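You operate a simulated robot arm through the tools that you are given. There is no shell and no other tool. Be economical: measure what you need, move in short steps, check, and stop when the job is done.

You run a simulated two-armed robot. Do the job below in one go: nothing can be reset, and whatever is moved stays where it is left.

JOB
Pick up the blue jar from the middle shelf of the blue rack with one hand, pass it to the other hand and put it on the fourth shelf from the bottom of the blue rack. Set down upright: jar.

It is judged by the outcome, as a careful person would: the job done as asked, and still so three seconds after it is handed in. It fails if anything else is knocked over, pushed out of place, dropped, spilled or broken.

ROBOT AND FRAMES
Two 7-joint arms with two-finger parallel grippers on one trunk, on a base that drives. Base frame: it is fixed to the floor where the robot stands at the start and does not move with it; the origin is under the middle of the robot, x ahead of it, y to its left, z up. Readings come in m, degrees, newtons and seconds.
The left shoulder is at the start at [0.062, 0.195, 1.269], the right one opposite. With the tool pointing down near the work surface each hand reaches from about 0.28 to 0.7 m from the robot's upright axis, wherever it stands, measured 20 degrees to its own side. Places, roughly: fourth shelf of the blue rack [0.6, -0.2, 1.4]. Payload 1.57 kg a hand.
The tool frame of a hand sits at the grasp point between the pads (the TCP): z along the fingers, y along the line on which they close. The tips reach 0.03 m beyond it. Largest opening 0.11 m; finger width 0.024, thickness 0.012; the body of the gripper, 0.048 by 0.112 m, starts 0.078 m behind the TCP.
Orientation is that of the tool frame in the base frame, as a unit quaternion [w, x, y, z]. With the fingers straight down and closing along the base's y, the tool's x points along the base's -x, its y along +y and its z along -z.

CONTROLS
- The arms move only by the tool arm_command. It takes "left_plan", "right_plan" or both (then of equal length, played together; a hand with none holds still); each is a list of rows, each a list of 7 numbers: the turn, a rotation vector about the tool's x, y, z in degrees, then the shift along the tool's x, y, z in cm, then the closure, from 0 (fully open) to 1 (shut). In form: [[rx, ry, rz, dx, dy, dz, gripper], ...]. A call has 1 to 8 rows; each row is the pose to reach, as a shift and turn from the pose commanded when the call began, along the tool's axes at that moment. Each row takes 0.2 s and may step no farther than 0.05 m and 8.6 degrees from the row before; otherwise, or with a gripper value out of range, the whole call is refused. A pose out of reach is approached as far as the arm can. The call stops where the force on the tool passes 40 N (or 10 N more than at its start, if that is more) or the arm is blocked; 0.2 s more then pass. The fingers move at their own pace (about 0.072 m/s each) and stop on an object; they squeeze with about 36 N. The grip force told is the motor's: it shows also when the fingers shut on nothing. Time passes only in rows, and 0.2 s behind the last, so rows that repeat a pose let the fingers close. It gives the time, the measured TCP pose, the force on the tool (base axes), the opening and the grip force at its end, in the units of the frame above (readings bear some noise), with the torque about the TCP (base axes, N m) and any sound that the robot's microphone picked up.
- Cameras (640 x 400 px; columns grow to the right, rows downward): "scene" is now at [0.1186, -0.003, 1.8393]; the picture's right is [-0.12, -0.99, -0.00], its down [-0.79, 0.10, -0.61] and it looks along [0.60, -0.07, -0.79] (base axes); focal length 214 px, centre (320, 200). "left" rides on the left gripper at [0.07, -0.016, -0.141] in its tool frame; the picture's right is [0.23, 0.97, 0.00], its down [-0.85, 0.20, -0.48] and it looks along [-0.47, 0.11, 0.88] (tool axes); focal length 222 px, centre (320, 200). "right" rides on the right gripper at [0.07, 0.016, -0.141] in its tool frame; the picture's right is [-0.23, 0.97, 0.00], its down [-0.86, -0.20, -0.48] and it looks along [-0.47, -0.11, 0.88] (tool axes); focal length 222 px, centre (320, 200). There is no depth. A picture from a camera that has moved, and an enlarged one, comes with that camera's place and axes in the base frame and with its lens. The place of the scene camera against the robot may be out by one fixed shift of up to 0.025 m in any direction.
- capture(camera): a new picture of that camera. It takes no simulated time.
- lift_body(by): slides the trunk up (or, below 0, down) by that many m; the arms and the scene camera ride with it, the base frame stays. It gives what a move gives, with no picture.
- roll_base(legs): drives the robot by 1 to 6 legs, each [ahead, left, turn to the left] in m, m and degrees, along the robot's own axes; the way and the turn of a leg run together, so that a leg with both is an arc; at most 1.5 m and 180 degrees a leg. The arms and the cameras ride along, it lands a little off, and it stops where it bumps. It gives what a move gives.
- head_to(pan, tilt): turns the head with the scene camera to pan (to the left, within 86 degrees either way) and tilt (down, from -29 to 69), counted from straight ahead of the robot. It gives what a move gives.
- enlarge(camera, box): a new picture of the part [left, top, right, bottom] of that camera's present view, enlarged. It takes no simulated time.
- hand_in(): hands the job in; it is judged then, once.

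Work in short steps. Places have to be worked out from the pictures, the camera data and where the tool is seen: move nearer, look again, correct. Check each grasp and each placing, and mend what went wrong. You have 120 turns and 88 pictures in all, those below and enlarged ones among them. Open the grippers and draw the arms clear of the work before you hand the job in, unless the task says otherwise; then end with one line.

The tools are called after "Call:" as a command line: name --argument value ..., lists and objects as JSON in quotes. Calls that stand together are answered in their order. arm_command: Moves the arms, as the interface text tells. Its arguments: {"type":"object","properties":{"left_plan":{"type":"array"},"right_plan":{"type":"array"}},"required":[]} The other tools are called the same way: lift_body (by) slides the trunk up or down; roll_base (legs) drives the base; head_to (pan, tilt) turns the head that bears the scene camera; capture (camera) takes a picture; enlarge (camera, box) takes an enlarged picture of a part of a camera's view; hand_in () hands the job in.

At the start:

```text
clock: 0.0
left_tcp_pos: [0.3124, -0.0138, 1.597]
left_tool_rot: [0.001, 0.0, 1.0, -0.001]
left_contact_force: [0.2, -0.7, -0.3]
left_torque: [0.01, 0.02, -0.01]
left_gripper_width: 0.11
left_grasp_force: 0.0
right_tcp_pos: [0.3538, -0.4293, 1.564]
right_tool_rot: [0.0, 0.0, 1.0, 0.001]
right_contact_force: [-0.6, 0.6, -0.5]
right_torque: [0.02, 0.0, 0.04]
right_gripper_width: 0.1098
right_grasp_force: 0.0
trunk travel left (down, up): [-0.864, 0.126]
robot x, y, heading: [0.0016, 0.0013, -0.1]
head pan, tilt: [-7.0, 52.5]
```

scene: 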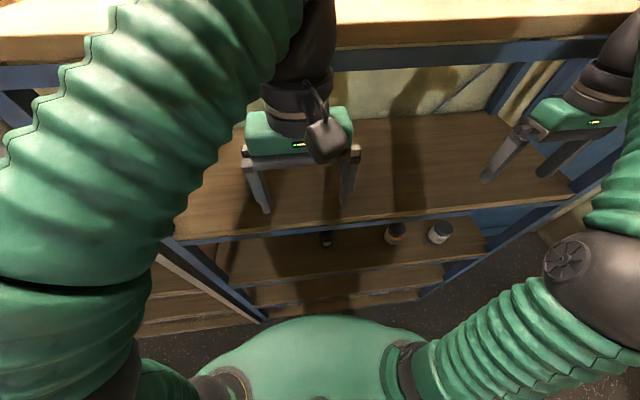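
right: 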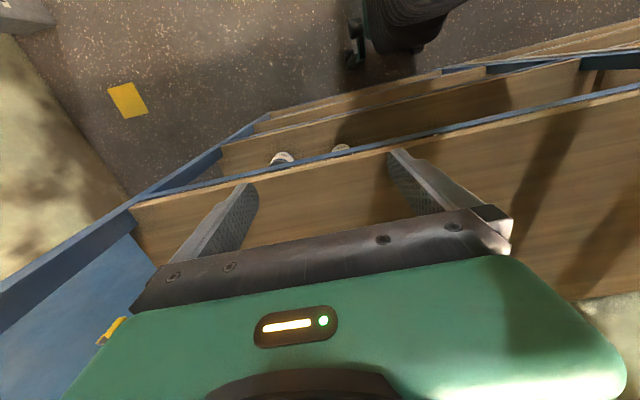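
left: 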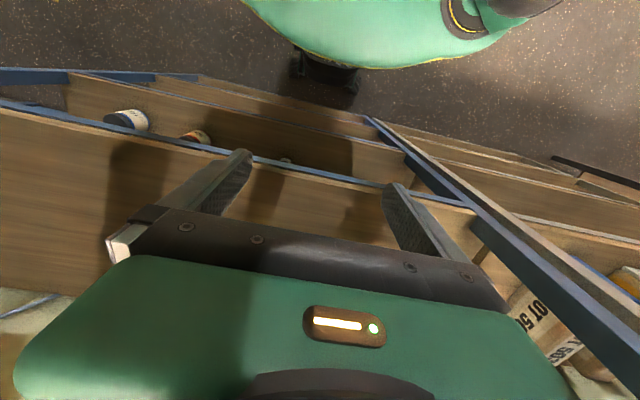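

The rack is straight ahead with the hands above and in front of it. I'll back off to see the whole rack.

Call:
roll_base --legs '[[-0.5, 0, 0]]'

Call:
head_to --pan -10 --tilt 35

Call:
capture --camera "scene"

```text
clock: 3.1
left_tcp_pos: [-0.2092, -0.0142, 1.5964]
left_tool_rot: [0.0, 0.003, 1.0, -0.001]
left_contact_force: [-0.1, 0.2, -0.9]
left_torque: [0.0, 0.03, 0.02]
left_gripper_width: 0.1101
left_grasp_force: 0.1
right_tcp_pos: [-0.1727, -0.4287, 1.5622]
right_tool_rot: [-0.001, 0.004, 1.0, 0.001]
right_contact_force: [-0.2, 0.2, 0.4]
right_torque: [0.0, -0.01, -0.01]
right_gripper_width: 0.11
right_grasp_force: 0.1
trunk travel left (down, up): [-0.864, 0.126]
robot x, y, heading: [-0.5281, 0.0032, -0.5]
head pan, tilt: [-7.0, 52.5]
```

```text
clock: 3.9
left_tcp_pos: [-0.2121, -0.0137, 1.5968]
left_tool_rot: [0.001, 0.003, 1.0, -0.001]
left_contact_force: [0.1, 0.0, 0.3]
left_torque: [0.03, 0.03, 0.0]
left_gripper_width: 0.11
left_grasp_force: 0.1
right_tcp_pos: [-0.1757, -0.4275, 1.5632]
right_tool_rot: [0.0, 0.004, 1.0, 0.001]
right_contact_force: [-0.6, -0.1, 0.5]
right_torque: [0.02, 0.0, -0.03]
right_gripper_width: 0.11
right_grasp_force: 0.0
trunk travel left (down, up): [-0.864, 0.126]
robot x, y, heading: [-0.5281, 0.004, -0.3]
head pan, tilt: [-10.0, 35.0]
```

```text
84 pictures are left
camera scene: at [-0.3927, -0.0088, 1.8642], right [-0.18, -0.98, 0.0], down [-0.57, 0.1, -0.82], along [0.8, -0.15, -0.58], focal length 214 px, centre (320, 200)
```

scene: 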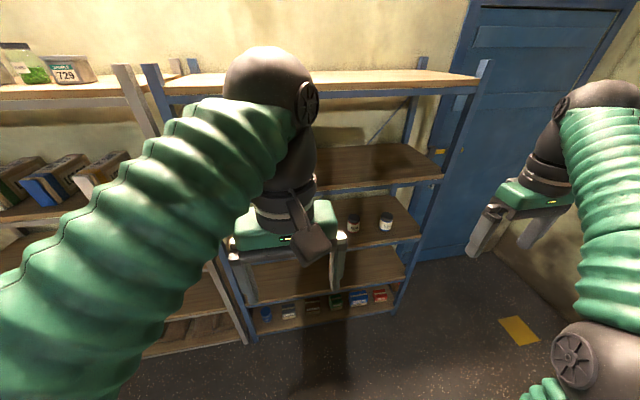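

The middle shelf holds a few jars, partly hidden by the left arm. I'll lower the trunk to look straight into that shelf.

Call:
lift_body --by -0.45

Call:
head_to --pan -10 --tilt 20

Call:
capture --camera "scene"

Call:
capture --camera "left"

```text
refused: -0.45 is not a number from -0.4 to 0.4
```

```text
clock: 4.6
left_tcp_pos: [-0.2143, -0.0131, 1.5973]
left_tool_rot: [0.001, 0.002, 1.0, -0.001]
left_contact_force: [-0.7, 0.5, -0.3]
left_torque: [0.01, -0.01, 0.0]
left_gripper_width: 0.1101
left_grasp_force: 0.2
right_tcp_pos: [-0.1759, -0.428, 1.5638]
right_tool_rot: [0.0, 0.004, 1.0, 0.0]
right_contact_force: [0.1, 0.5, -0.5]
right_torque: [-0.02, 0.0, 0.01]
right_gripper_width: 0.11
right_grasp_force: 0.1
trunk travel left (down, up): [-0.864, 0.126]
robot x, y, heading: [-0.5241, 0.0021, -0.4]
head pan, tilt: [-10.0, 20.0]
```

```text
83 pictures are left
camera scene: at [-0.3889, -0.0094, 1.8881], right [-0.18, -0.98, 0.0], down [-0.34, 0.06, -0.94], along [0.92, -0.17, -0.34], focal length 214 px, centre (320, 200)
```

scene: 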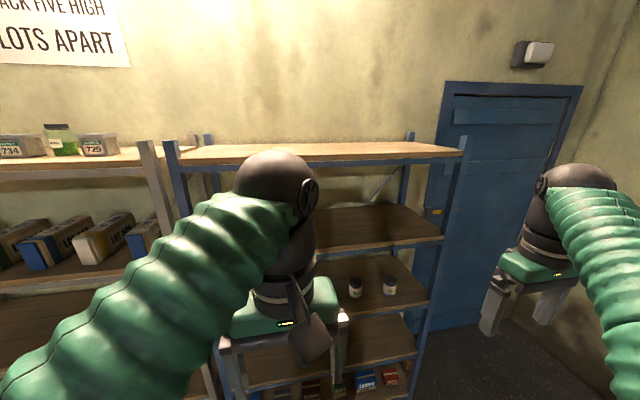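

```text
82 pictures are left
camera left: at [-0.2844, -0.0283, 1.738], right [-0.22, 0.98, 0.0], down [0.85, 0.2, 0.48], along [0.47, 0.1, -0.88], focal length 222 px, centre (320, 200)
```

left: 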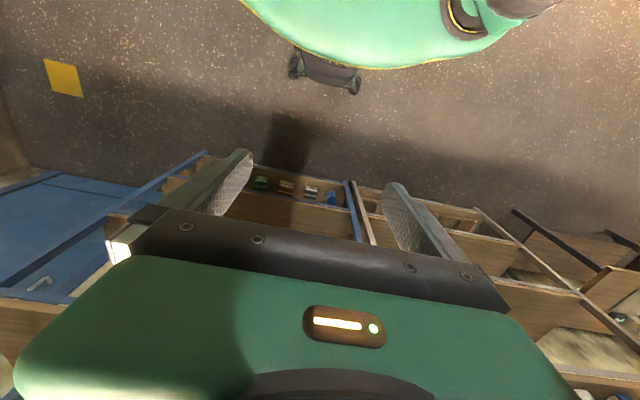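

I'll lower the trunk by 0.4 and look again.

Call:
lift_body --by -0.4

Call:
head_to --pan -14 --tilt 22

Call:
capture --camera "scene"

```text
clock: 8.5
left_tcp_pos: [-0.2155, -0.0093, 1.2125]
left_tool_rot: [0.013, 0.0, 1.0, -0.01]
left_contact_force: [0.0, 0.2, 0.6]
left_torque: [0.03, -0.04, 0.02]
left_gripper_width: 0.1099
left_grasp_force: 0.0
right_tcp_pos: [-0.1758, -0.4274, 1.1709]
right_tool_rot: [0.0, 0.003, 1.0, 0.001]
right_contact_force: [-0.8, 1.1, -0.5]
right_torque: [0.01, 0.02, -0.01]
right_gripper_width: 0.1099
right_grasp_force: 0.1
trunk travel left (down, up): [-0.464, 0.526]
robot x, y, heading: [-0.5267, 0.0019, -0.3]
head pan, tilt: [-10.0, 20.0]
```

```text
clock: 9.1
left_tcp_pos: [-0.2157, -0.0116, 1.2135]
left_tool_rot: [0.014, 0.003, 1.0, -0.013]
left_contact_force: [0.0, 0.1, -0.4]
left_torque: [0.03, 0.0, -0.02]
left_gripper_width: 0.1101
left_grasp_force: 0.0
right_tcp_pos: [-0.1767, -0.4263, 1.1708]
right_tool_rot: [-0.001, 0.003, 1.0, 0.0]
right_contact_force: [-0.9, 0.0, 0.1]
right_torque: [-0.03, -0.03, -0.02]
right_gripper_width: 0.1102
right_grasp_force: 0.0
trunk travel left (down, up): [-0.464, 0.526]
robot x, y, heading: [-0.5261, -0.0009, -0.4]
head pan, tilt: [-14.0, 22.0]
```

```text
81 pictures are left
camera scene: at [-0.3915, -0.0149, 1.4919], right [-0.25, -0.97, 0.0], down [-0.36, 0.09, -0.93], along [0.9, -0.23, -0.38], focal length 214 px, centre (320, 200)
```

scene: 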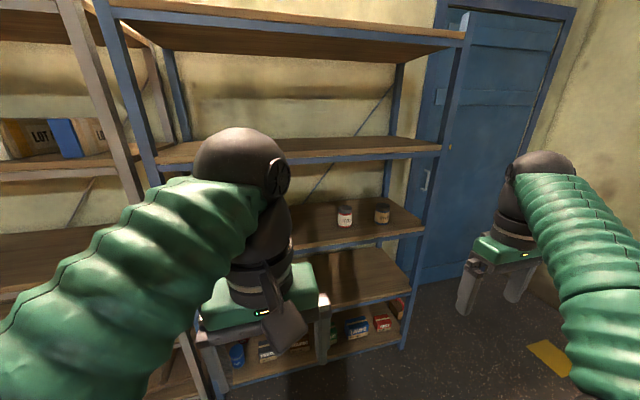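

The left gripper hides part of the middle shelf. I'll swing the left hand 25 cm to the left, clear of the rack.

Call:
arm_command --left_plan '[[0, 0, 0, 0, 5, 0, 0], [0, 0, 0, 0, 10, 0, 0], [0, 0, 0, 0, 15, 0, 0], [0, 0, 0, 0, 20, 0, 0], [0, 0, 0, 0, 25, 0, 0], [0, 0, 0, 0, 30, 0, 0]]'

Call:
capture --camera "scene"

```text
clock: 10.5
left_tcp_pos: [-0.2092, 0.2923, 1.1956]
left_tool_rot: [0.001, 0.002, 1.0, -0.002]
left_contact_force: [-0.6, -0.2, 0.4]
left_torque: [-0.02, 0.02, 0.01]
left_gripper_width: 0.1098
left_grasp_force: 0.0
right_tcp_pos: [-0.1751, -0.4251, 1.164]
right_tool_rot: [0.0, 0.004, 1.0, -0.001]
right_contact_force: [1.1, 0.0, 0.1]
right_torque: [0.01, 0.03, 0.03]
right_gripper_width: 0.11
right_grasp_force: 0.0
trunk travel left (down, up): [-0.464, 0.526]
robot x, y, heading: [-0.529, 0.0037, -0.4]
head pan, tilt: [-14.0, 22.0]
```

```text
80 pictures are left
camera scene: at [-0.3909, -0.0115, 1.4849], right [-0.25, -0.97, 0.0], down [-0.36, 0.09, -0.93], along [0.9, -0.23, -0.38], focal length 214 px, centre (320, 200)
```

scene: 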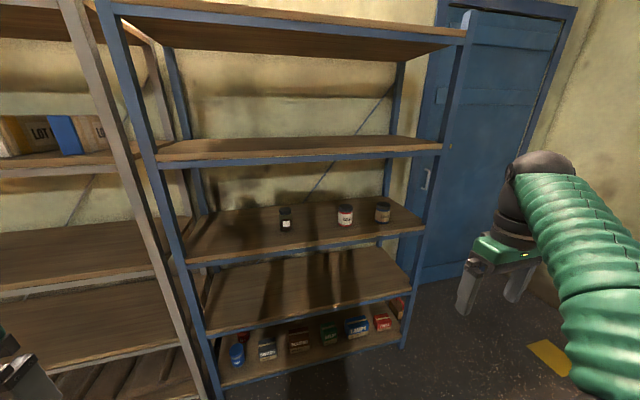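

Call:
enlarge --camera "scene" --box '[180, 180, 440, 280]'

```text
2.46 times, centred on (310, 230) of scene
camera zoom: at [-0.3909, -0.0115, 1.4849], right [-0.25, -0.97, 0.0], down [-0.36, 0.09, -0.93], along [0.9, -0.23, -0.38], focal length 528 px, centre (345, 126)
```

zoom: 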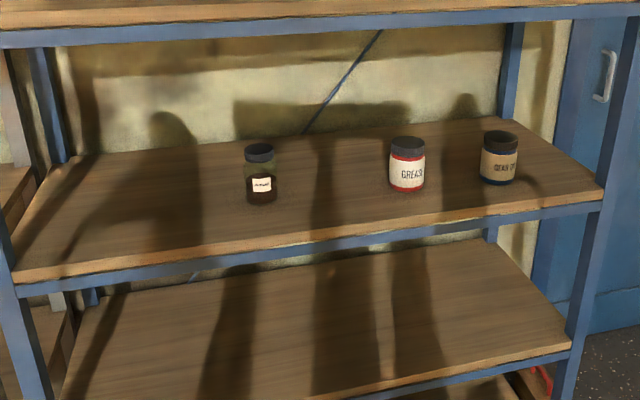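

Three jars; colours aren't clear yet. A tighter look at them.

Call:
enlarge --camera "scene" --box '[360, 190, 408, 235]'

Call:
enlarge --camera "scene" --box '[262, 195, 310, 240]'

```text
8.89 times, centred on (384, 212) of scene
camera zoom: at [-0.3909, -0.0115, 1.4849], right [-0.25, -0.97, 0.0], down [-0.36, 0.09, -0.93], along [0.9, -0.23, -0.38], focal length 1906 px, centre (-249, 89)
```

zoom: 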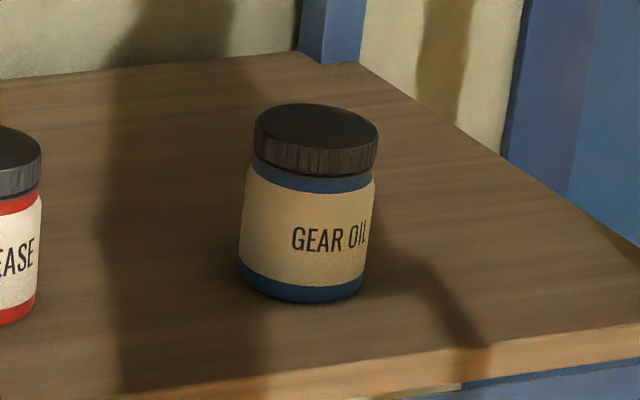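

```text
8.89 times, centred on (286, 218) of scene
camera zoom: at [-0.3909, -0.0115, 1.4849], right [-0.25, -0.97, 0.0], down [-0.36, 0.09, -0.93], along [0.9, -0.23, -0.38], focal length 1906 px, centre (622, 44)
```

zoom: 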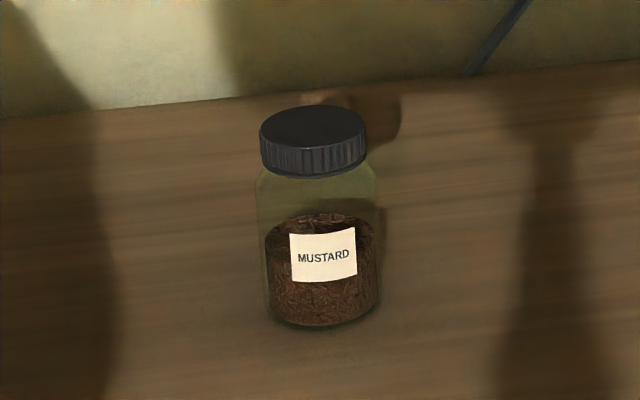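

The blue jar is the right one (GEAR OIL), at about (0.49, -0.575), shelf top z≈0.953, shelf front edge x≈0.386. I'll tilt the right hand to point forward, 35° down, for a front grasp, and tilt the left one alike.

Call:
arm_command --right_plan '[[0, -8, 0, 0, 0, 0, 0], [0, -16, 0, 0, 0, 0, 0], [0, -24, 0, 0, 0, 0, 0], [0, -32, 0, 0, 0, 0, 0], [0, -40, 0, 0, 0, 0, 0], [0, -48, 0, 0, 0, 0, 0], [0, -55, 0, 0, 0, 0, 0]]' --left_plan '[[0, -8, 0, 0, 0, 0, 0], [0, -16, 0, 0, 0, 0, 0], [0, -24, 0, 0, 0, 0, 0], [0, -32, 0, 0, 0, 0, 0], [0, -40, 0, 0, 0, 0, 0], [0, -48, 0, 0, 0, 0, 0], [0, -55, 0, 0, 0, 0, 0]]'

Call:
capture --camera "scene"

Call:
capture --camera "right"

```text
clock: 12.1
left_tcp_pos: [-0.1238, 0.3521, 1.0999]
left_tool_rot: [0.377, 0.052, 0.923, -0.057]
left_contact_force: [0.8, -1.3, -3.3]
left_torque: [-0.03, -0.27, 0.06]
left_gripper_width: 0.11
left_grasp_force: 0.0
left hand out of reach, approached as far as the arm can: row 3, 4, 5, 6, 7
right_tcp_pos: [-0.1673, -0.4223, 1.1671]
right_tool_rot: [0.452, 0.004, 0.892, 0.022]
right_contact_force: [-0.2, -0.7, 4.7]
right_torque: [-0.02, 0.45, 0.03]
right_gripper_width: 0.1099
right_grasp_force: 0.1
right hand out of reach, approached as far as the arm can: row 7
trunk travel left (down, up): [-0.464, 0.526]
robot x, y, heading: [-0.5278, 0.0032, -0.3]
head pan, tilt: [-14.0, 22.0]
```

```text
76 pictures are left
camera scene: at [-0.3898, -0.0088, 1.5104], right [-0.25, -0.97, 0.0], down [-0.37, 0.09, -0.93], along [0.9, -0.23, -0.38], focal length 214 px, centre (320, 200)
```

scene: 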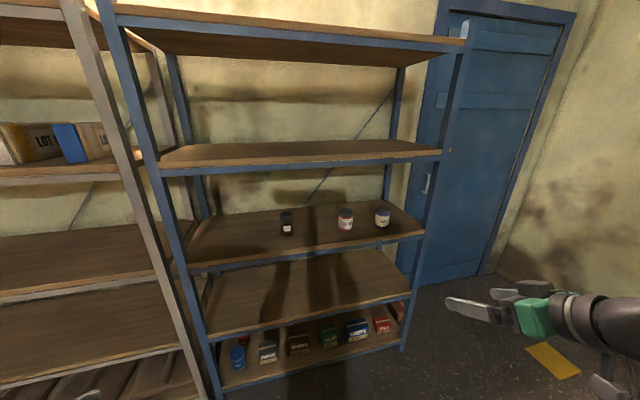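

```text
75 pictures are left
camera right: at [-0.3234, -0.4077, 1.1962], right [0.12, 0.97, 0.23], down [0.12, -0.24, 0.96], along [0.98, -0.09, -0.15], focal length 222 px, centre (320, 200)
```

right: 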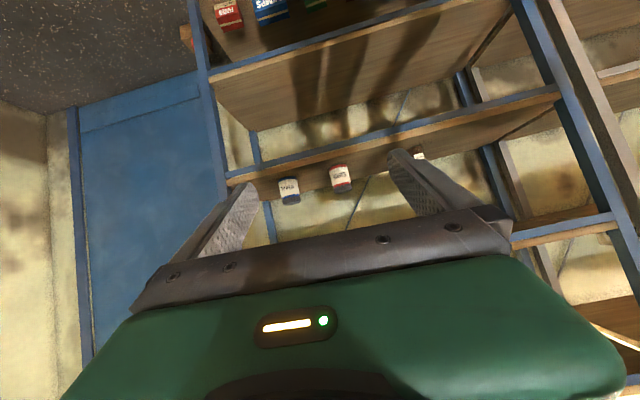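

The right hand now points forward. I'll zoom in on the jar from the right camera for triangulation.

Call:
enlarge --camera "right" --box '[240, 140, 380, 228]'

Call:
enlarge --camera "scene" --box '[320, 180, 440, 255]'

```text
4.55 times, centred on (310, 184) of right
camera zoom: at [-0.3234, -0.4077, 1.1962], right [0.12, 0.97, 0.23], down [0.12, -0.24, 0.96], along [0.98, -0.09, -0.15], focal length 1010 px, centre (366, 273)
```

zoom: 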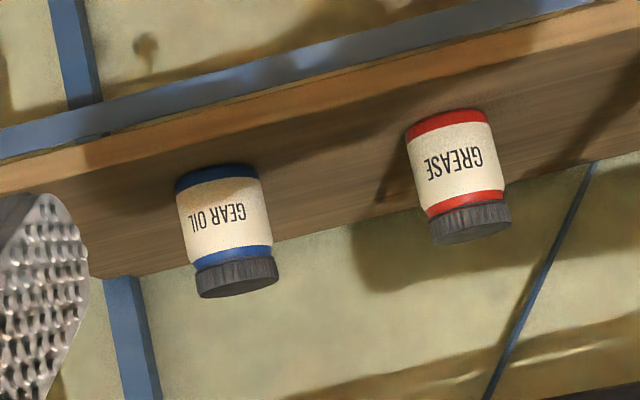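

```text
5.33 times, centred on (380, 218) of scene
camera zoom: at [-0.3898, -0.0088, 1.5104], right [-0.25, -0.97, 0.0], down [-0.37, 0.09, -0.93], along [0.9, -0.23, -0.38], focal length 1144 px, centre (0, 107)
```

zoom: 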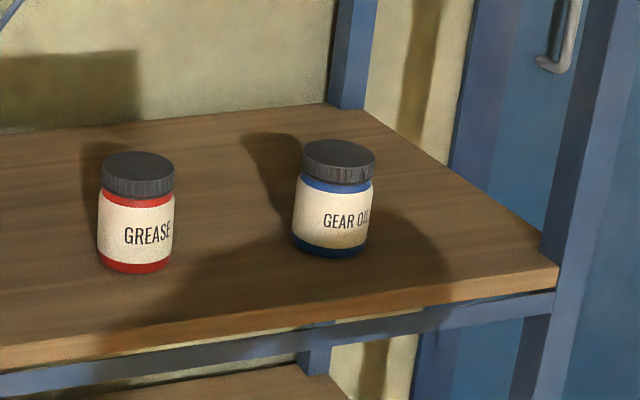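

Combining both views: jar axis ≈ (0.49, -0.583), mid-height z≈1.01, height ≈0.095, diameter ≈0.072. I'll shift the base right 0.16 and ahead 0.40 so that the right hand is in line.

Call:
roll_base --legs '[[0, -0.16, 0], [0.4, 0, 0]]'

Call:
capture --camera "right"

Call:
capture --camera "scene"

```text
clock: 15.6
left_tcp_pos: [0.2557, 0.1999, 1.1027]
left_tool_rot: [0.378, 0.04, 0.923, -0.054]
left_contact_force: [0.3, 0.3, -0.3]
left_torque: [0.02, 0.03, -0.02]
left_gripper_width: 0.1098
left_grasp_force: 0.0
right_tcp_pos: [0.2209, -0.5855, 1.1724]
right_tool_rot: [0.452, 0.005, 0.892, 0.022]
right_contact_force: [-0.3, -0.1, 0.7]
right_torque: [0.02, 0.01, -0.03]
right_gripper_width: 0.11
right_grasp_force: 0.0
trunk travel left (down, up): [-0.464, 0.526]
robot x, y, heading: [-0.1383, -0.1538, 0.7]
head pan, tilt: [-14.0, 22.0]
```

```text
72 pictures are left
camera right: at [0.0652, -0.571, 1.2003], right [0.13, 0.97, 0.23], down [0.12, -0.24, 0.96], along [0.98, -0.09, -0.15], focal length 222 px, centre (320, 200)
```

right: 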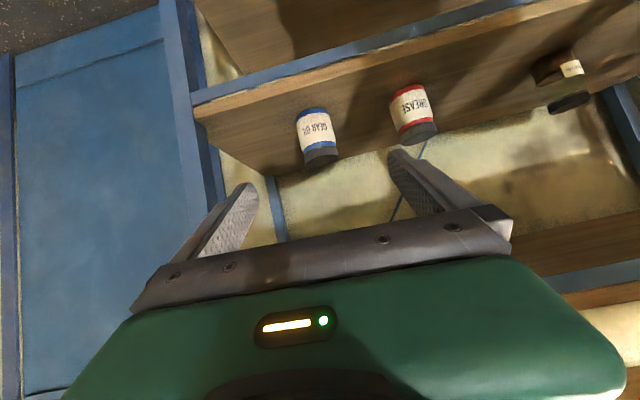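

```text
71 pictures are left
camera scene: at [-0.0042, -0.1709, 1.5138], right [-0.23, -0.97, 0.0], down [-0.36, 0.09, -0.93], along [0.9, -0.22, -0.38], focal length 214 px, centre (320, 200)
```

scene: 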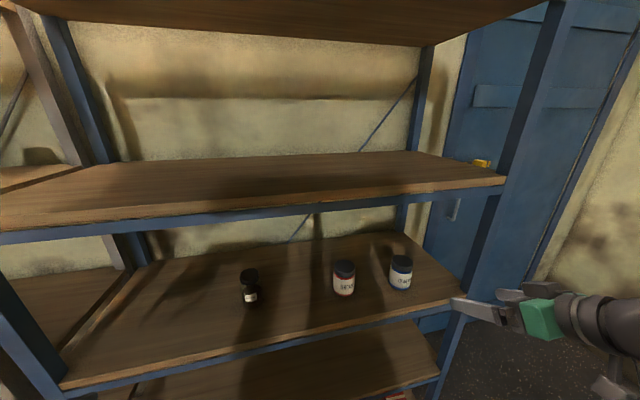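

Refined from two right-camera views: jar axis (0.496, -0.590), base z≈0.957. First I bring the right TCP down to z≈1.027, x≈0.28, still ahead of the shelf edge.

Call:
arm_command --right_plan '[[0, 0, 0, 2, -0.3, 3.4, 0], [0, 0, 0, 4, -0.6, 6.7, 0], [0, 0, 0, 6, -0.9, 10, 0], [0, 0, 0, 8.1, -1.1, 13.4, 0], [0, 0, 0, 8.1, -1.1, 13.4, 0]]'

Call:
capture --camera "right"

```text
clock: 16.8
left_tcp_pos: [0.2529, 0.1953, 1.0717]
left_tool_rot: [0.366, 0.035, 0.927, -0.065]
left_contact_force: [0.4, -1.0, 0.2]
left_torque: [0.02, 0.0, -0.01]
left_gripper_width: 0.1099
left_grasp_force: 0.1
right_tcp_pos: [0.2828, -0.5896, 1.0072]
right_tool_rot: [0.453, 0.006, 0.891, 0.02]
right_contact_force: [-1.6, -0.1, 0.2]
right_torque: [0.04, -0.02, 0.0]
right_gripper_width: 0.11
right_grasp_force: 0.1
trunk travel left (down, up): [-0.464, 0.526]
robot x, y, heading: [-0.138, -0.1565, 0.6]
head pan, tilt: [-14.0, 22.0]
```

```text
70 pictures are left
camera right: at [0.1272, -0.5742, 1.0341], right [0.13, 0.97, 0.22], down [0.12, -0.24, 0.96], along [0.98, -0.09, -0.15], focal length 222 px, centre (320, 200)
```

right: 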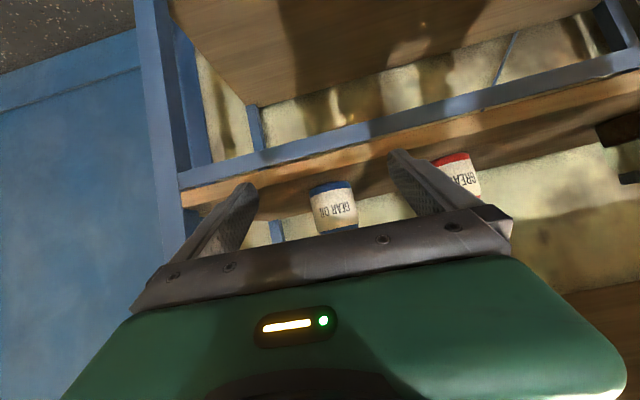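

The jar lies between the fingers' lines. I raise slightly to z≈1.025 and advance to x≈0.41 to check.

Call:
arm_command --right_plan '[[0, 0, 0, -3.8, 0, 2.2, 0], [0, 0, 0, -6.5, 0, 5.8, 0], [0, 0, 0, -9.15, 0, 9.4, 0], [0, 0, 0, -9.15, 0, 9.4, 0]]'

Call:
capture --camera "right"

Call:
enlarge --camera "scene" --box '[300, 200, 620, 400]'

```text
clock: 17.8
left_tcp_pos: [0.2531, 0.1977, 1.0697]
left_tool_rot: [0.367, 0.034, 0.927, -0.066]
left_contact_force: [0.2, -0.3, -1.3]
left_torque: [0.02, -0.05, 0.03]
left_gripper_width: 0.11
left_grasp_force: 0.0
right_tcp_pos: [0.4115, -0.5911, 1.0283]
right_tool_rot: [0.453, 0.006, 0.891, 0.021]
right_contact_force: [0.1, -0.2, 0.4]
right_torque: [-0.01, 0.0, -0.01]
right_gripper_width: 0.11
right_grasp_force: 0.0
trunk travel left (down, up): [-0.464, 0.526]
robot x, y, heading: [-0.1404, -0.1595, 0.6]
head pan, tilt: [-14.0, 22.0]
```

```text
69 pictures are left
camera right: at [0.2555, -0.5755, 1.055], right [0.13, 0.97, 0.23], down [0.12, -0.24, 0.96], along [0.98, -0.09, -0.15], focal length 222 px, centre (320, 200)
```

right: 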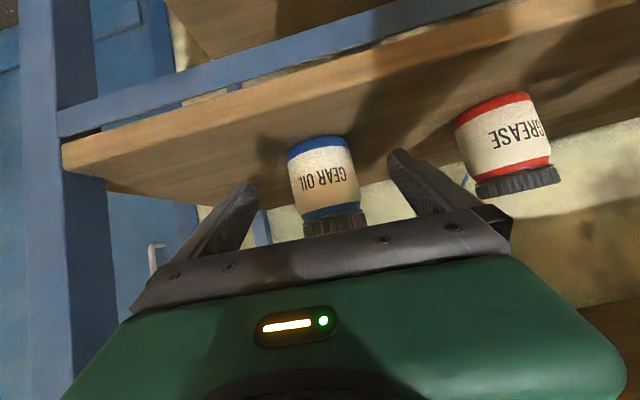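

```text
2.00 times, centred on (460, 300) of scene
camera zoom: at [-0.0043, -0.1716, 1.4949], right [-0.23, -0.97, 0.0], down [-0.36, 0.09, -0.93], along [0.9, -0.21, -0.37], focal length 429 px, centre (40, 0)
```

zoom: 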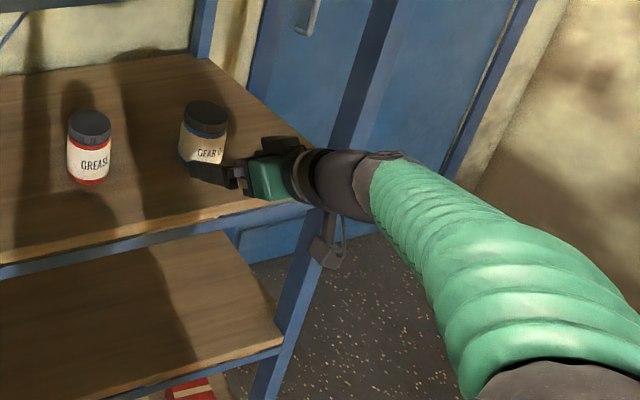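

Jar centred between the fingers; advancing the last 7.5 cm to x≈0.485, then checking before closing.

Call:
arm_command --right_plan '[[0, 0, 0, -2.2, 0.1, 3.0, 0], [0, 0, 0, -4.4, 0.2, 6.0, 0], [0, 0, 0, -4.4, 0.2, 6.0, 0]]'

Call:
capture --camera "right"

Call:
enlarge --camera "scene" --box '[320, 230, 480, 330]'

```text
clock: 18.6
left_tcp_pos: [0.2529, 0.1971, 1.0704]
left_tool_rot: [0.366, 0.034, 0.927, -0.066]
left_contact_force: [-0.3, -0.2, 0.0]
left_torque: [0.01, 0.02, -0.03]
left_gripper_width: 0.1102
left_grasp_force: 0.0
right_tcp_pos: [0.489, -0.5857, 1.0293]
right_tool_rot: [0.453, 0.006, 0.891, 0.021]
right_contact_force: [-1.0, 0.2, -0.6]
right_torque: [0.0, -0.01, 0.0]
right_gripper_width: 0.11
right_grasp_force: 0.1
trunk travel left (down, up): [-0.464, 0.526]
robot x, y, heading: [-0.1379, -0.1604, 0.6]
head pan, tilt: [-14.0, 22.0]
```

```text
67 pictures are left
camera right: at [0.3321, -0.5705, 1.0563], right [0.13, 0.97, 0.23], down [0.12, -0.24, 0.96], along [0.98, -0.09, -0.15], focal length 222 px, centre (320, 200)
```

right: 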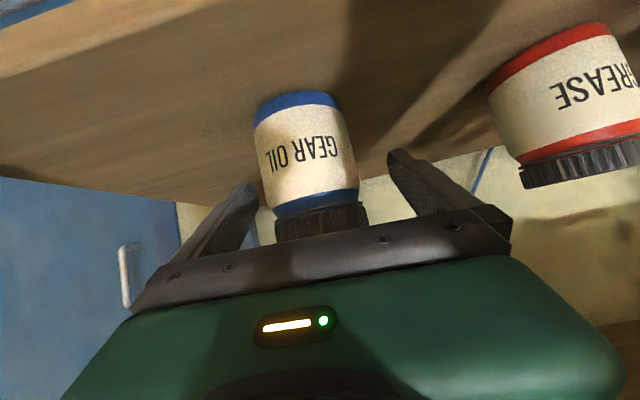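

```text
4.00 times, centred on (400, 280) of scene
camera zoom: at [-0.0038, -0.1716, 1.4948], right [-0.23, -0.97, 0.0], down [-0.36, 0.09, -0.93], along [0.9, -0.21, -0.38], focal length 858 px, centre (0, -120)
```

zoom: 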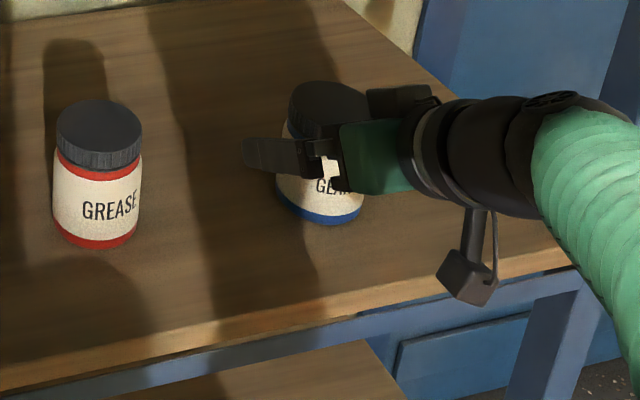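

The jar is between the fingers with TCP about 1 cm short of its axis, as planned. Closing.

Call:
arm_command --right_plan '[[0, 0, 0, 0, 0, 0, 0.3], [0, 0, 0, 0, 0, 0, 0.6], [0, 0, 0, 0, 0, 0, 1], [0, 0, 0, 0, 0, 0, 1], [0, 0, 0, 0, 0, 0, 1]]'

Call:
capture --camera "right"

```text
clock: 19.8
left_tcp_pos: [0.2542, 0.1972, 1.0686]
left_tool_rot: [0.365, 0.035, 0.928, -0.067]
left_contact_force: [-0.4, -1.0, -0.7]
left_torque: [-0.02, -0.05, 0.05]
left_gripper_width: 0.1097
left_grasp_force: 0.1
right_tcp_pos: [0.4887, -0.5854, 1.0274]
right_tool_rot: [0.452, 0.006, 0.892, 0.021]
right_contact_force: [-0.4, -1.6, -0.8]
right_torque: [-0.15, 0.1, 0.0]
right_gripper_width: 0.0718
right_grasp_force: 36.6
trunk travel left (down, up): [-0.464, 0.526]
robot x, y, heading: [-0.1359, -0.1596, 0.5]
head pan, tilt: [-14.0, 22.0]
```

```text
65 pictures are left
camera right: at [0.3326, -0.5709, 1.0555], right [0.13, 0.97, 0.23], down [0.12, -0.24, 0.96], along [0.98, -0.09, -0.15], focal length 222 px, centre (320, 200)
```

right: 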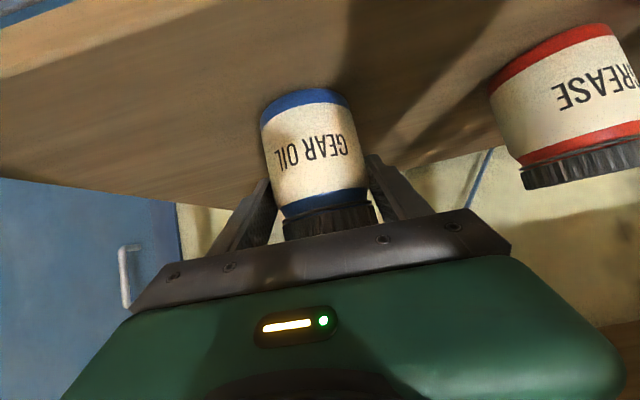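

Gripped at 72 mm with 36 N. Lift 5 cm straight up.

Call:
arm_command --right_plan '[[0, 0, 0, -1.6, 0.1, -1.2, 1], [0, 0, 0, -4.0, 0.2, -3.0, 1], [0, 0, 0, -4.0, 0.2, -3.0, 1]]'

Call:
capture --camera "right"

Call:
enlarge --camera "scene" --box '[320, 210, 480, 310]'

```text
clock: 20.6
left_tcp_pos: [0.2564, 0.1977, 1.0675]
left_tool_rot: [0.366, 0.034, 0.928, -0.065]
left_contact_force: [-0.7, 0.4, -0.6]
left_torque: [-0.03, 0.0, 0.02]
left_gripper_width: 0.1099
left_grasp_force: 0.0
right_tcp_pos: [0.4864, -0.5858, 1.0734]
right_tool_rot: [0.452, 0.007, 0.892, 0.021]
right_contact_force: [0.4, -0.9, -3.5]
right_torque: [-0.03, 0.06, 0.04]
right_gripper_width: 0.0716
right_grasp_force: 36.6
trunk travel left (down, up): [-0.464, 0.526]
robot x, y, heading: [-0.1407, -0.1591, 0.6]
head pan, tilt: [-14.0, 22.0]
```

```text
64 pictures are left
camera right: at [0.3297, -0.5716, 1.1012], right [0.13, 0.97, 0.23], down [0.12, -0.24, 0.96], along [0.98, -0.09, -0.15], focal length 222 px, centre (320, 200)
```

right: 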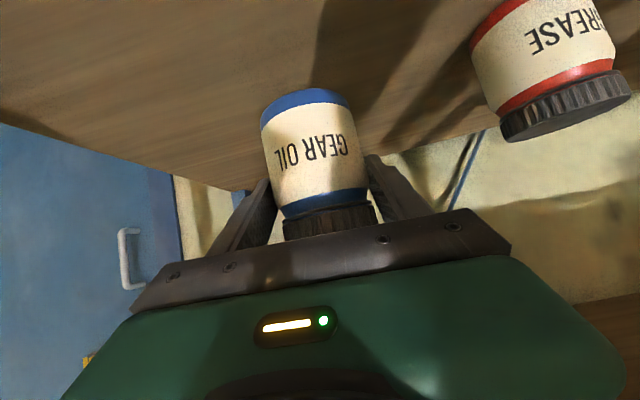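

```text
4.00 times, centred on (400, 260) of scene
camera zoom: at [-0.0017, -0.1723, 1.4919], right [-0.23, -0.97, 0.0], down [-0.37, 0.09, -0.93], along [0.9, -0.21, -0.38], focal length 858 px, centre (0, -40)
```

zoom: 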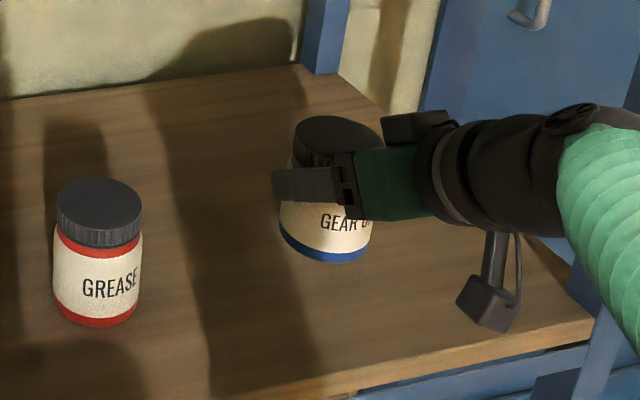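

Jar is held and clear of the shelf. Drive the base straight back 0.5 m.

Call:
roll_base --legs '[[-0.5, 0, 0]]'

Call:
capture --camera "scene"

```text
clock: 23.4
left_tcp_pos: [-0.2273, 0.1958, 1.0673]
left_tool_rot: [0.366, 0.028, 0.928, -0.063]
left_contact_force: [-0.2, 0.6, -0.1]
left_torque: [-0.01, 0.01, -0.02]
left_gripper_width: 0.1099
left_grasp_force: 0.1
right_tcp_pos: [0.0124, -0.5859, 1.0723]
right_tool_rot: [0.451, 0.0, 0.892, 0.025]
right_contact_force: [-0.4, -0.2, -2.9]
right_torque: [0.0, 0.01, 0.01]
right_gripper_width: 0.0715
right_grasp_force: 36.1
trunk travel left (down, up): [-0.464, 0.526]
robot x, y, heading: [-0.6139, -0.1676, 1.4]
head pan, tilt: [-14.0, 22.0]
```

```text
62 pictures are left
camera scene: at [-0.4796, -0.1792, 1.4918], right [-0.22, -0.98, 0.0], down [-0.37, 0.08, -0.93], along [0.9, -0.2, -0.38], focal length 214 px, centre (320, 200)
```

scene: 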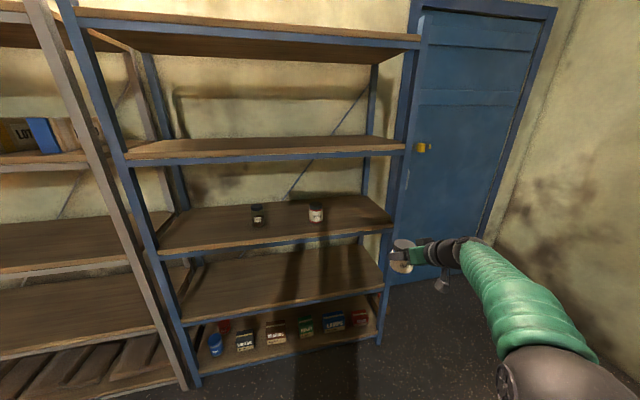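

Clear of the rack. Now bring the jar to the robot's centreline while yawing the right hand 45° to the left, ready for the hand-over.

Call:
arm_command --right_plan '[[-4.53, 0.25, -3.33, 0.6, 4.75, -0.46, 1], [-9.05, 0.5, -6.65, 1.2, 9.5, -0.91, 1], [-13.6, 0.75, -9.98, 1.8, 14.25, -1.37, 1], [-18.1, 1.0, -13.3, 2.4, 19, -1.82, 1], [-22.6, 1.25, -16.6, 3.0, 23.75, -2.28, 1], [-27.2, 1.5, -19.95, 3.6, 28.5, -2.74, 1], [-31.7, 1.75, -23.3, 4.2, 33.25, -3.2, 1], [-36.2, 2, -26.6, 4.8, 38, -3.65, 1]]'

Call:
capture --camera "scene"

```text
clock: 25.2
left_tcp_pos: [-0.2301, 0.196, 1.0584]
left_tool_rot: [0.362, 0.026, 0.929, -0.071]
left_contact_force: [0.3, 0.1, -0.1]
left_torque: [-0.02, -0.02, 0.0]
left_gripper_width: 0.11
left_grasp_force: 0.1
right_tcp_pos: [-0.0503, -0.2017, 1.0719]
right_tool_rot: [0.408, -0.343, 0.824, 0.195]
right_contact_force: [-1.7, 0.3, -2.6]
right_torque: [-0.05, 0.07, -0.03]
right_gripper_width: 0.0715
right_grasp_force: 35.5
trunk travel left (down, up): [-0.464, 0.526]
robot x, y, heading: [-0.6175, -0.1696, 1.5]
head pan, tilt: [-14.0, 22.0]
```

```text
61 pictures are left
camera scene: at [-0.48, -0.1756, 1.4894], right [-0.22, -0.98, 0.0], down [-0.37, 0.08, -0.93], along [0.9, -0.2, -0.38], focal length 214 px, centre (320, 200)
```

scene: 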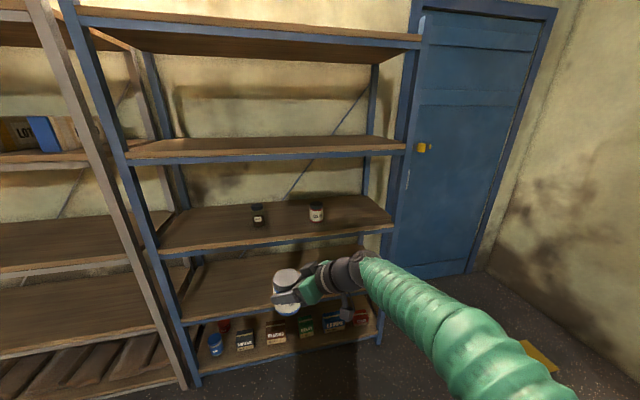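

The right hand holds the jar near (-0.045, -0.196), base z≈1.00. Now bring the left hand to a pre-grasp stance ~0.2 m away, yawed -45° and pitched 20°, gripper open.

Call:
arm_command --left_plan '[[3.67, -2.96, 3.39, -0.6, -2.93, 0.33, 0], [7.35, -5.92, 6.78, -1.2, -5.87, 0.66, 0], [11.0, -8.89, 10.2, -1.8, -8.8, 1.0, 0], [14.7, -11.85, 13.55, -2.4, -11.7, 1.33, 0], [18.4, -14.8, 16.9, -3.0, -14.7, 1.66, 0], [22.0, -17.8, 20.3, -3.6, -17.6, 2.0, 0], [25.7, -20.7, 23.7, -4.2, -20.5, 2.33, 0], [29.4, -23.7, 27.1, -4.8, -23.5, 2.66, 0]]'

Call:
capture --camera "scene"

Call:
capture --camera "left"

```text
clock: 27.0
left_tcp_pos: [-0.1877, -0.0436, 1.069]
left_tool_rot: [0.532, 0.319, 0.755, -0.211]
left_contact_force: [0.5, 0.2, -0.8]
left_torque: [0.04, 0.0, 0.01]
left_gripper_width: 0.11
left_grasp_force: 0.2
left hand out of reach, approached as far as the arm can: row 2, 3, 4, 5, 6, 7, 8
right_tcp_pos: [-0.0494, -0.2052, 1.0654]
right_tool_rot: [0.407, -0.342, 0.824, 0.195]
right_contact_force: [0.7, 0.3, -3.4]
right_torque: [-0.05, 0.0, 0.03]
right_gripper_width: 0.0718
right_grasp_force: 35.9
trunk travel left (down, up): [-0.464, 0.526]
robot x, y, heading: [-0.6161, -0.1703, 1.5]
head pan, tilt: [-14.0, 22.0]
```

```text
60 pictures are left
camera scene: at [-0.4802, -0.178, 1.4841], right [-0.22, -0.98, 0.0], down [-0.37, 0.08, -0.93], along [0.9, -0.2, -0.38], focal length 214 px, centre (320, 200)
```

scene: 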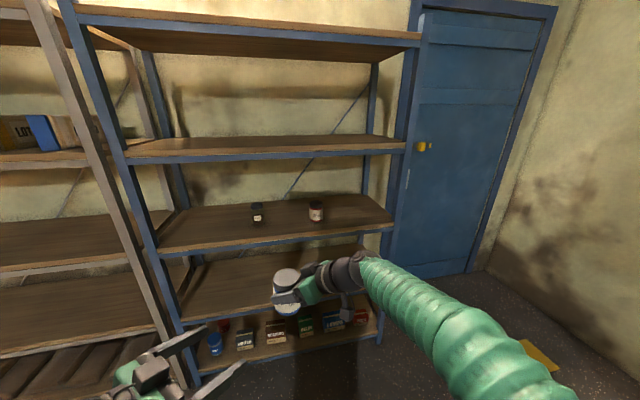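

```text
59 pictures are left
camera left: at [-0.3096, 0.0568, 1.0533], right [0.64, 0.75, -0.19], down [0.02, 0.24, 0.97], along [0.77, -0.62, 0.14], focal length 222 px, centre (320, 200)
```

left: 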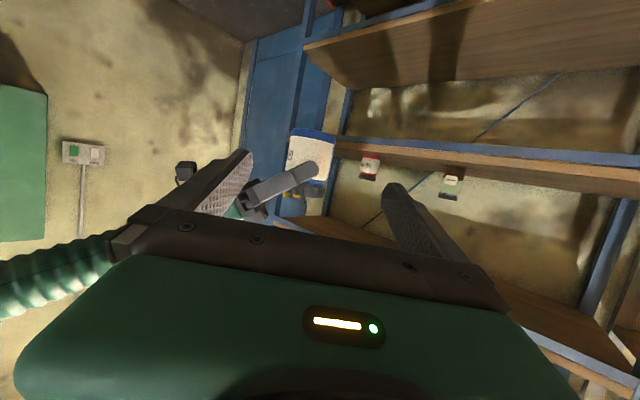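

The left hand faces the jar well; computed offset to the grasp is (-3.2, -0.9, 20.4) cm in its tool axes. I align and advance 9 cm, then look.

Call:
arm_command --left_plan '[[0, 0, 0, -1.6, -0.5, 2, 0], [0, 0, 0, -3.2, -0.9, 5.5, 0], [0, 0, 0, -3.2, -0.9, 9, 0], [0, 0, 0, -3.2, -0.9, 9, 0]]'

Call:
capture --camera "left"

Call:
head_to --pan 0 --tilt 45

Call:
capture --camera "scene"

```text
clock: 28.0
left_tcp_pos: [-0.1296, -0.115, 1.0686]
left_tool_rot: [0.532, 0.318, 0.756, -0.211]
left_contact_force: [-1.1, 0.2, -0.2]
left_torque: [-0.03, 0.02, -0.01]
left_gripper_width: 0.1098
left_grasp_force: 0.0
right_tcp_pos: [-0.0501, -0.2049, 1.0674]
right_tool_rot: [0.409, -0.342, 0.824, 0.194]
right_contact_force: [0.1, -0.2, -3.4]
right_torque: [-0.07, 0.01, -0.01]
right_gripper_width: 0.0716
right_grasp_force: 35.5
trunk travel left (down, up): [-0.464, 0.526]
robot x, y, heading: [-0.6176, -0.1668, 1.2]
head pan, tilt: [-14.0, 22.0]
```

```text
58 pictures are left
camera left: at [-0.2516, -0.0156, 1.0516], right [0.63, 0.75, -0.19], down [0.02, 0.24, 0.97], along [0.77, -0.62, 0.14], focal length 222 px, centre (320, 200)
```

left: 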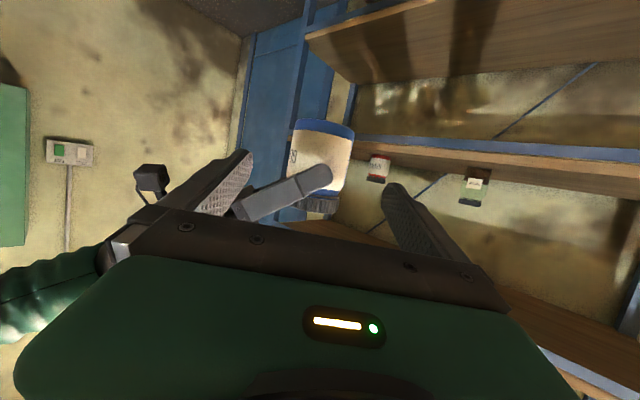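

```text
clock: 28.9
left_tcp_pos: [-0.1285, -0.1144, 1.0681]
left_tool_rot: [0.531, 0.318, 0.756, -0.212]
left_contact_force: [-0.2, -0.9, -0.6]
left_torque: [0.0, 0.02, 0.04]
left_gripper_width: 0.1101
left_grasp_force: 0.1
right_tcp_pos: [-0.0503, -0.2048, 1.0657]
right_tool_rot: [0.408, -0.342, 0.824, 0.195]
right_contact_force: [0.5, 0.0, -3.7]
right_torque: [-0.04, 0.02, -0.01]
right_gripper_width: 0.0713
right_grasp_force: 36.1
trunk travel left (down, up): [-0.464, 0.526]
robot x, y, heading: [-0.611, -0.1665, 1.5]
head pan, tilt: [0.0, 45.0]
```

```text
57 pictures are left
camera scene: at [-0.489, -0.1556, 1.4495], right [0.03, -1.0, 0.0], down [-0.71, -0.02, -0.71], along [0.71, 0.02, -0.71], focal length 214 px, centre (320, 200)
```

scene: 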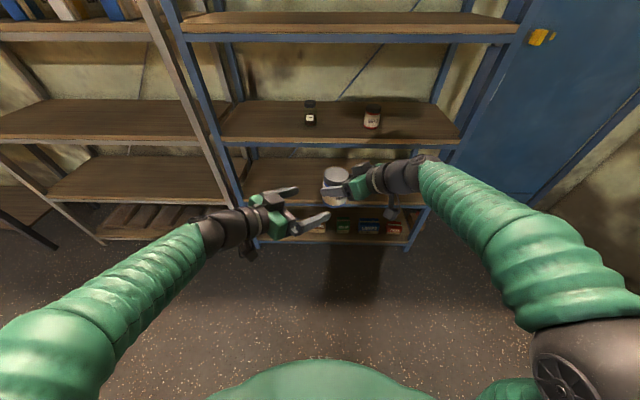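

Remaining offset is about 11.7 cm along the left tool. Advancing 6 cm, then checking clearance from the right fingers.

Call:
arm_command --left_plan '[[0, 0, 0, -0.1, 0, 3, 0], [0, 0, 0, -0.2, -0.1, 6, 0], [0, 0, 0, -0.2, -0.1, 6, 0]]'

Call:
capture --camera "left"

Call:
enlarge --camera "scene" --box '[240, 140, 440, 265]'

```text
clock: 29.7
left_tcp_pos: [-0.0895, -0.1558, 1.0501]
left_tool_rot: [0.532, 0.318, 0.756, -0.211]
left_contact_force: [-0.5, -0.1, 0.7]
left_torque: [0.02, -0.01, 0.02]
left_gripper_width: 0.1099
left_grasp_force: 0.1
right_tcp_pos: [-0.0495, -0.2048, 1.0666]
right_tool_rot: [0.409, -0.342, 0.823, 0.195]
right_contact_force: [-1.0, -0.6, -3.0]
right_torque: [-0.07, 0.02, -0.01]
right_gripper_width: 0.0714
right_grasp_force: 35.9
trunk travel left (down, up): [-0.464, 0.526]
robot x, y, heading: [-0.6176, -0.1679, 1.6]
head pan, tilt: [0.0, 45.0]
```

```text
56 pictures are left
camera left: at [-0.2116, -0.0567, 1.0335], right [0.63, 0.75, -0.19], down [0.02, 0.24, 0.97], along [0.77, -0.62, 0.14], focal length 222 px, centre (320, 200)
```

left: 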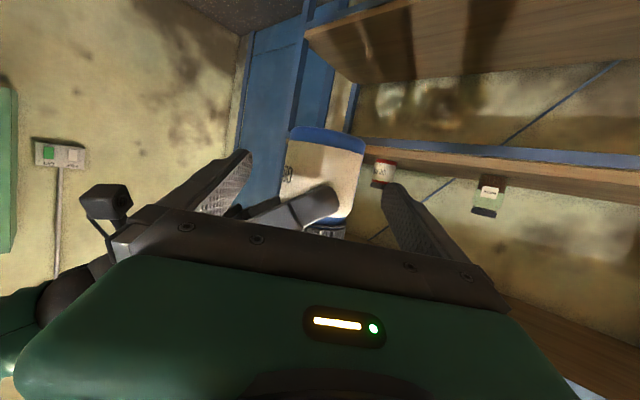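

```text
3.20 times, centred on (340, 202) of scene
camera zoom: at [-0.4898, -0.1557, 1.4496], right [0.03, -1.0, 0.0], down [-0.71, -0.02, -0.71], along [0.71, 0.02, -0.71], focal length 686 px, centre (256, 192)
```

zoom: 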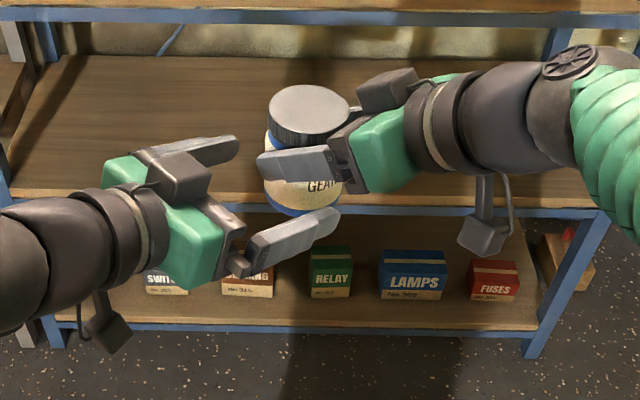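

Alignment good and left fingers pass below the right's. Advancing the last 5.6 cm.

Call:
arm_command --left_plan '[[0, 0, 0, 0, 0.1, 2.0, 0], [0, 0, 0, 0, 0.1, 4.0, 0], [0, 0, 0, 0, 0.1, 5.6, 0], [0, 0, 0, 0, 0.1, 5.6, 0]]'

Call:
capture --camera "left"

Call:
enlarge --camera "scene" --box '[260, 150, 420, 250]'

```text
clock: 30.7
left_tcp_pos: [-0.0487, -0.1925, 1.0328]
left_tool_rot: [0.532, 0.318, 0.756, -0.211]
left_contact_force: [0.4, -0.6, -0.1]
left_torque: [-0.02, 0.0, -0.02]
left_gripper_width: 0.1099
left_grasp_force: 0.0
right_tcp_pos: [-0.0496, -0.2054, 1.0663]
right_tool_rot: [0.408, -0.342, 0.824, 0.194]
right_contact_force: [1.4, 1.0, -3.5]
right_torque: [-0.06, 0.03, -0.01]
right_gripper_width: 0.0714
right_grasp_force: 35.8
trunk travel left (down, up): [-0.464, 0.526]
robot x, y, heading: [-0.6171, -0.1671, 1.2]
head pan, tilt: [0.0, 45.0]
```

```text
54 pictures are left
camera left: at [-0.1715, -0.0929, 1.0156], right [0.63, 0.75, -0.19], down [0.02, 0.24, 0.97], along [0.77, -0.62, 0.13], focal length 222 px, centre (320, 200)
```

left: 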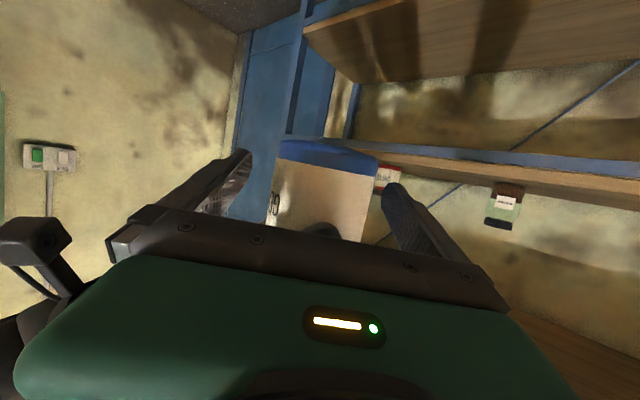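

```text
4.00 times, centred on (340, 200) of scene
camera zoom: at [-0.4889, -0.1559, 1.4495], right [0.03, -1.0, 0.0], down [-0.71, -0.02, -0.71], along [0.71, 0.02, -0.71], focal length 858 px, centre (240, 200)
```

zoom: 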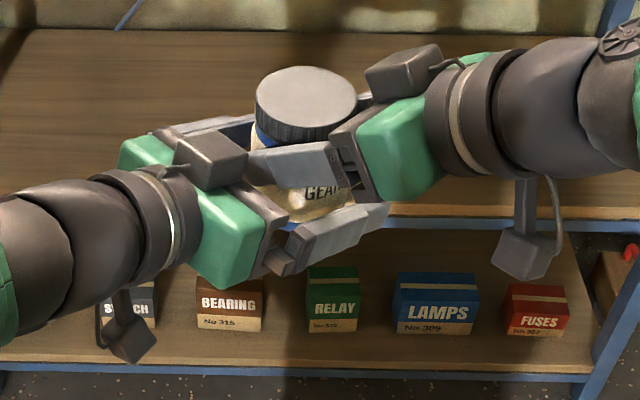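

Left fingers straddle the jar's lower part. Closing the left gripper.

Call:
arm_command --left_plan '[[0, 0, 0, 0, 0, 0, 0.25], [0, 0, 0, 0, 0, 0, 0.5], [0, 0, 0, 0, 0, 0, 1], [0, 0, 0, 0, 0, 0, 1], [0, 0, 0, 0, 0, 0, 1]]'

Call:
capture --camera "left"

```text
clock: 31.9
left_tcp_pos: [-0.0484, -0.1905, 1.0318]
left_tool_rot: [0.531, 0.318, 0.757, -0.211]
left_contact_force: [12.8, 5.1, -0.8]
left_torque: [-0.2, 0.84, -0.07]
left_gripper_width: 0.0717
left_grasp_force: 36.4
right_tcp_pos: [-0.0504, -0.2071, 1.067]
right_tool_rot: [0.408, -0.343, 0.823, 0.195]
right_contact_force: [-12.8, -4.9, -1.6]
right_torque: [0.01, -0.3, 0.21]
right_gripper_width: 0.0713
right_grasp_force: 36.2
trunk travel left (down, up): [-0.464, 0.526]
robot x, y, heading: [-0.6162, -0.1695, 1.2]
head pan, tilt: [0.0, 45.0]
```

```text
52 pictures are left
camera left: at [-0.171, -0.0921, 1.0154], right [0.63, 0.75, -0.2], down [0.02, 0.24, 0.97], along [0.78, -0.62, 0.13], focal length 222 px, centre (320, 200)
```

left: 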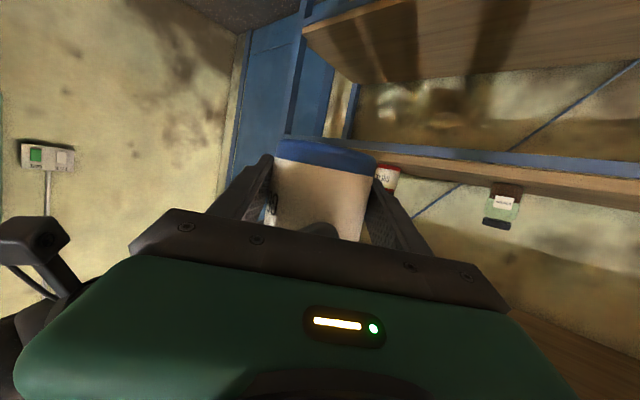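

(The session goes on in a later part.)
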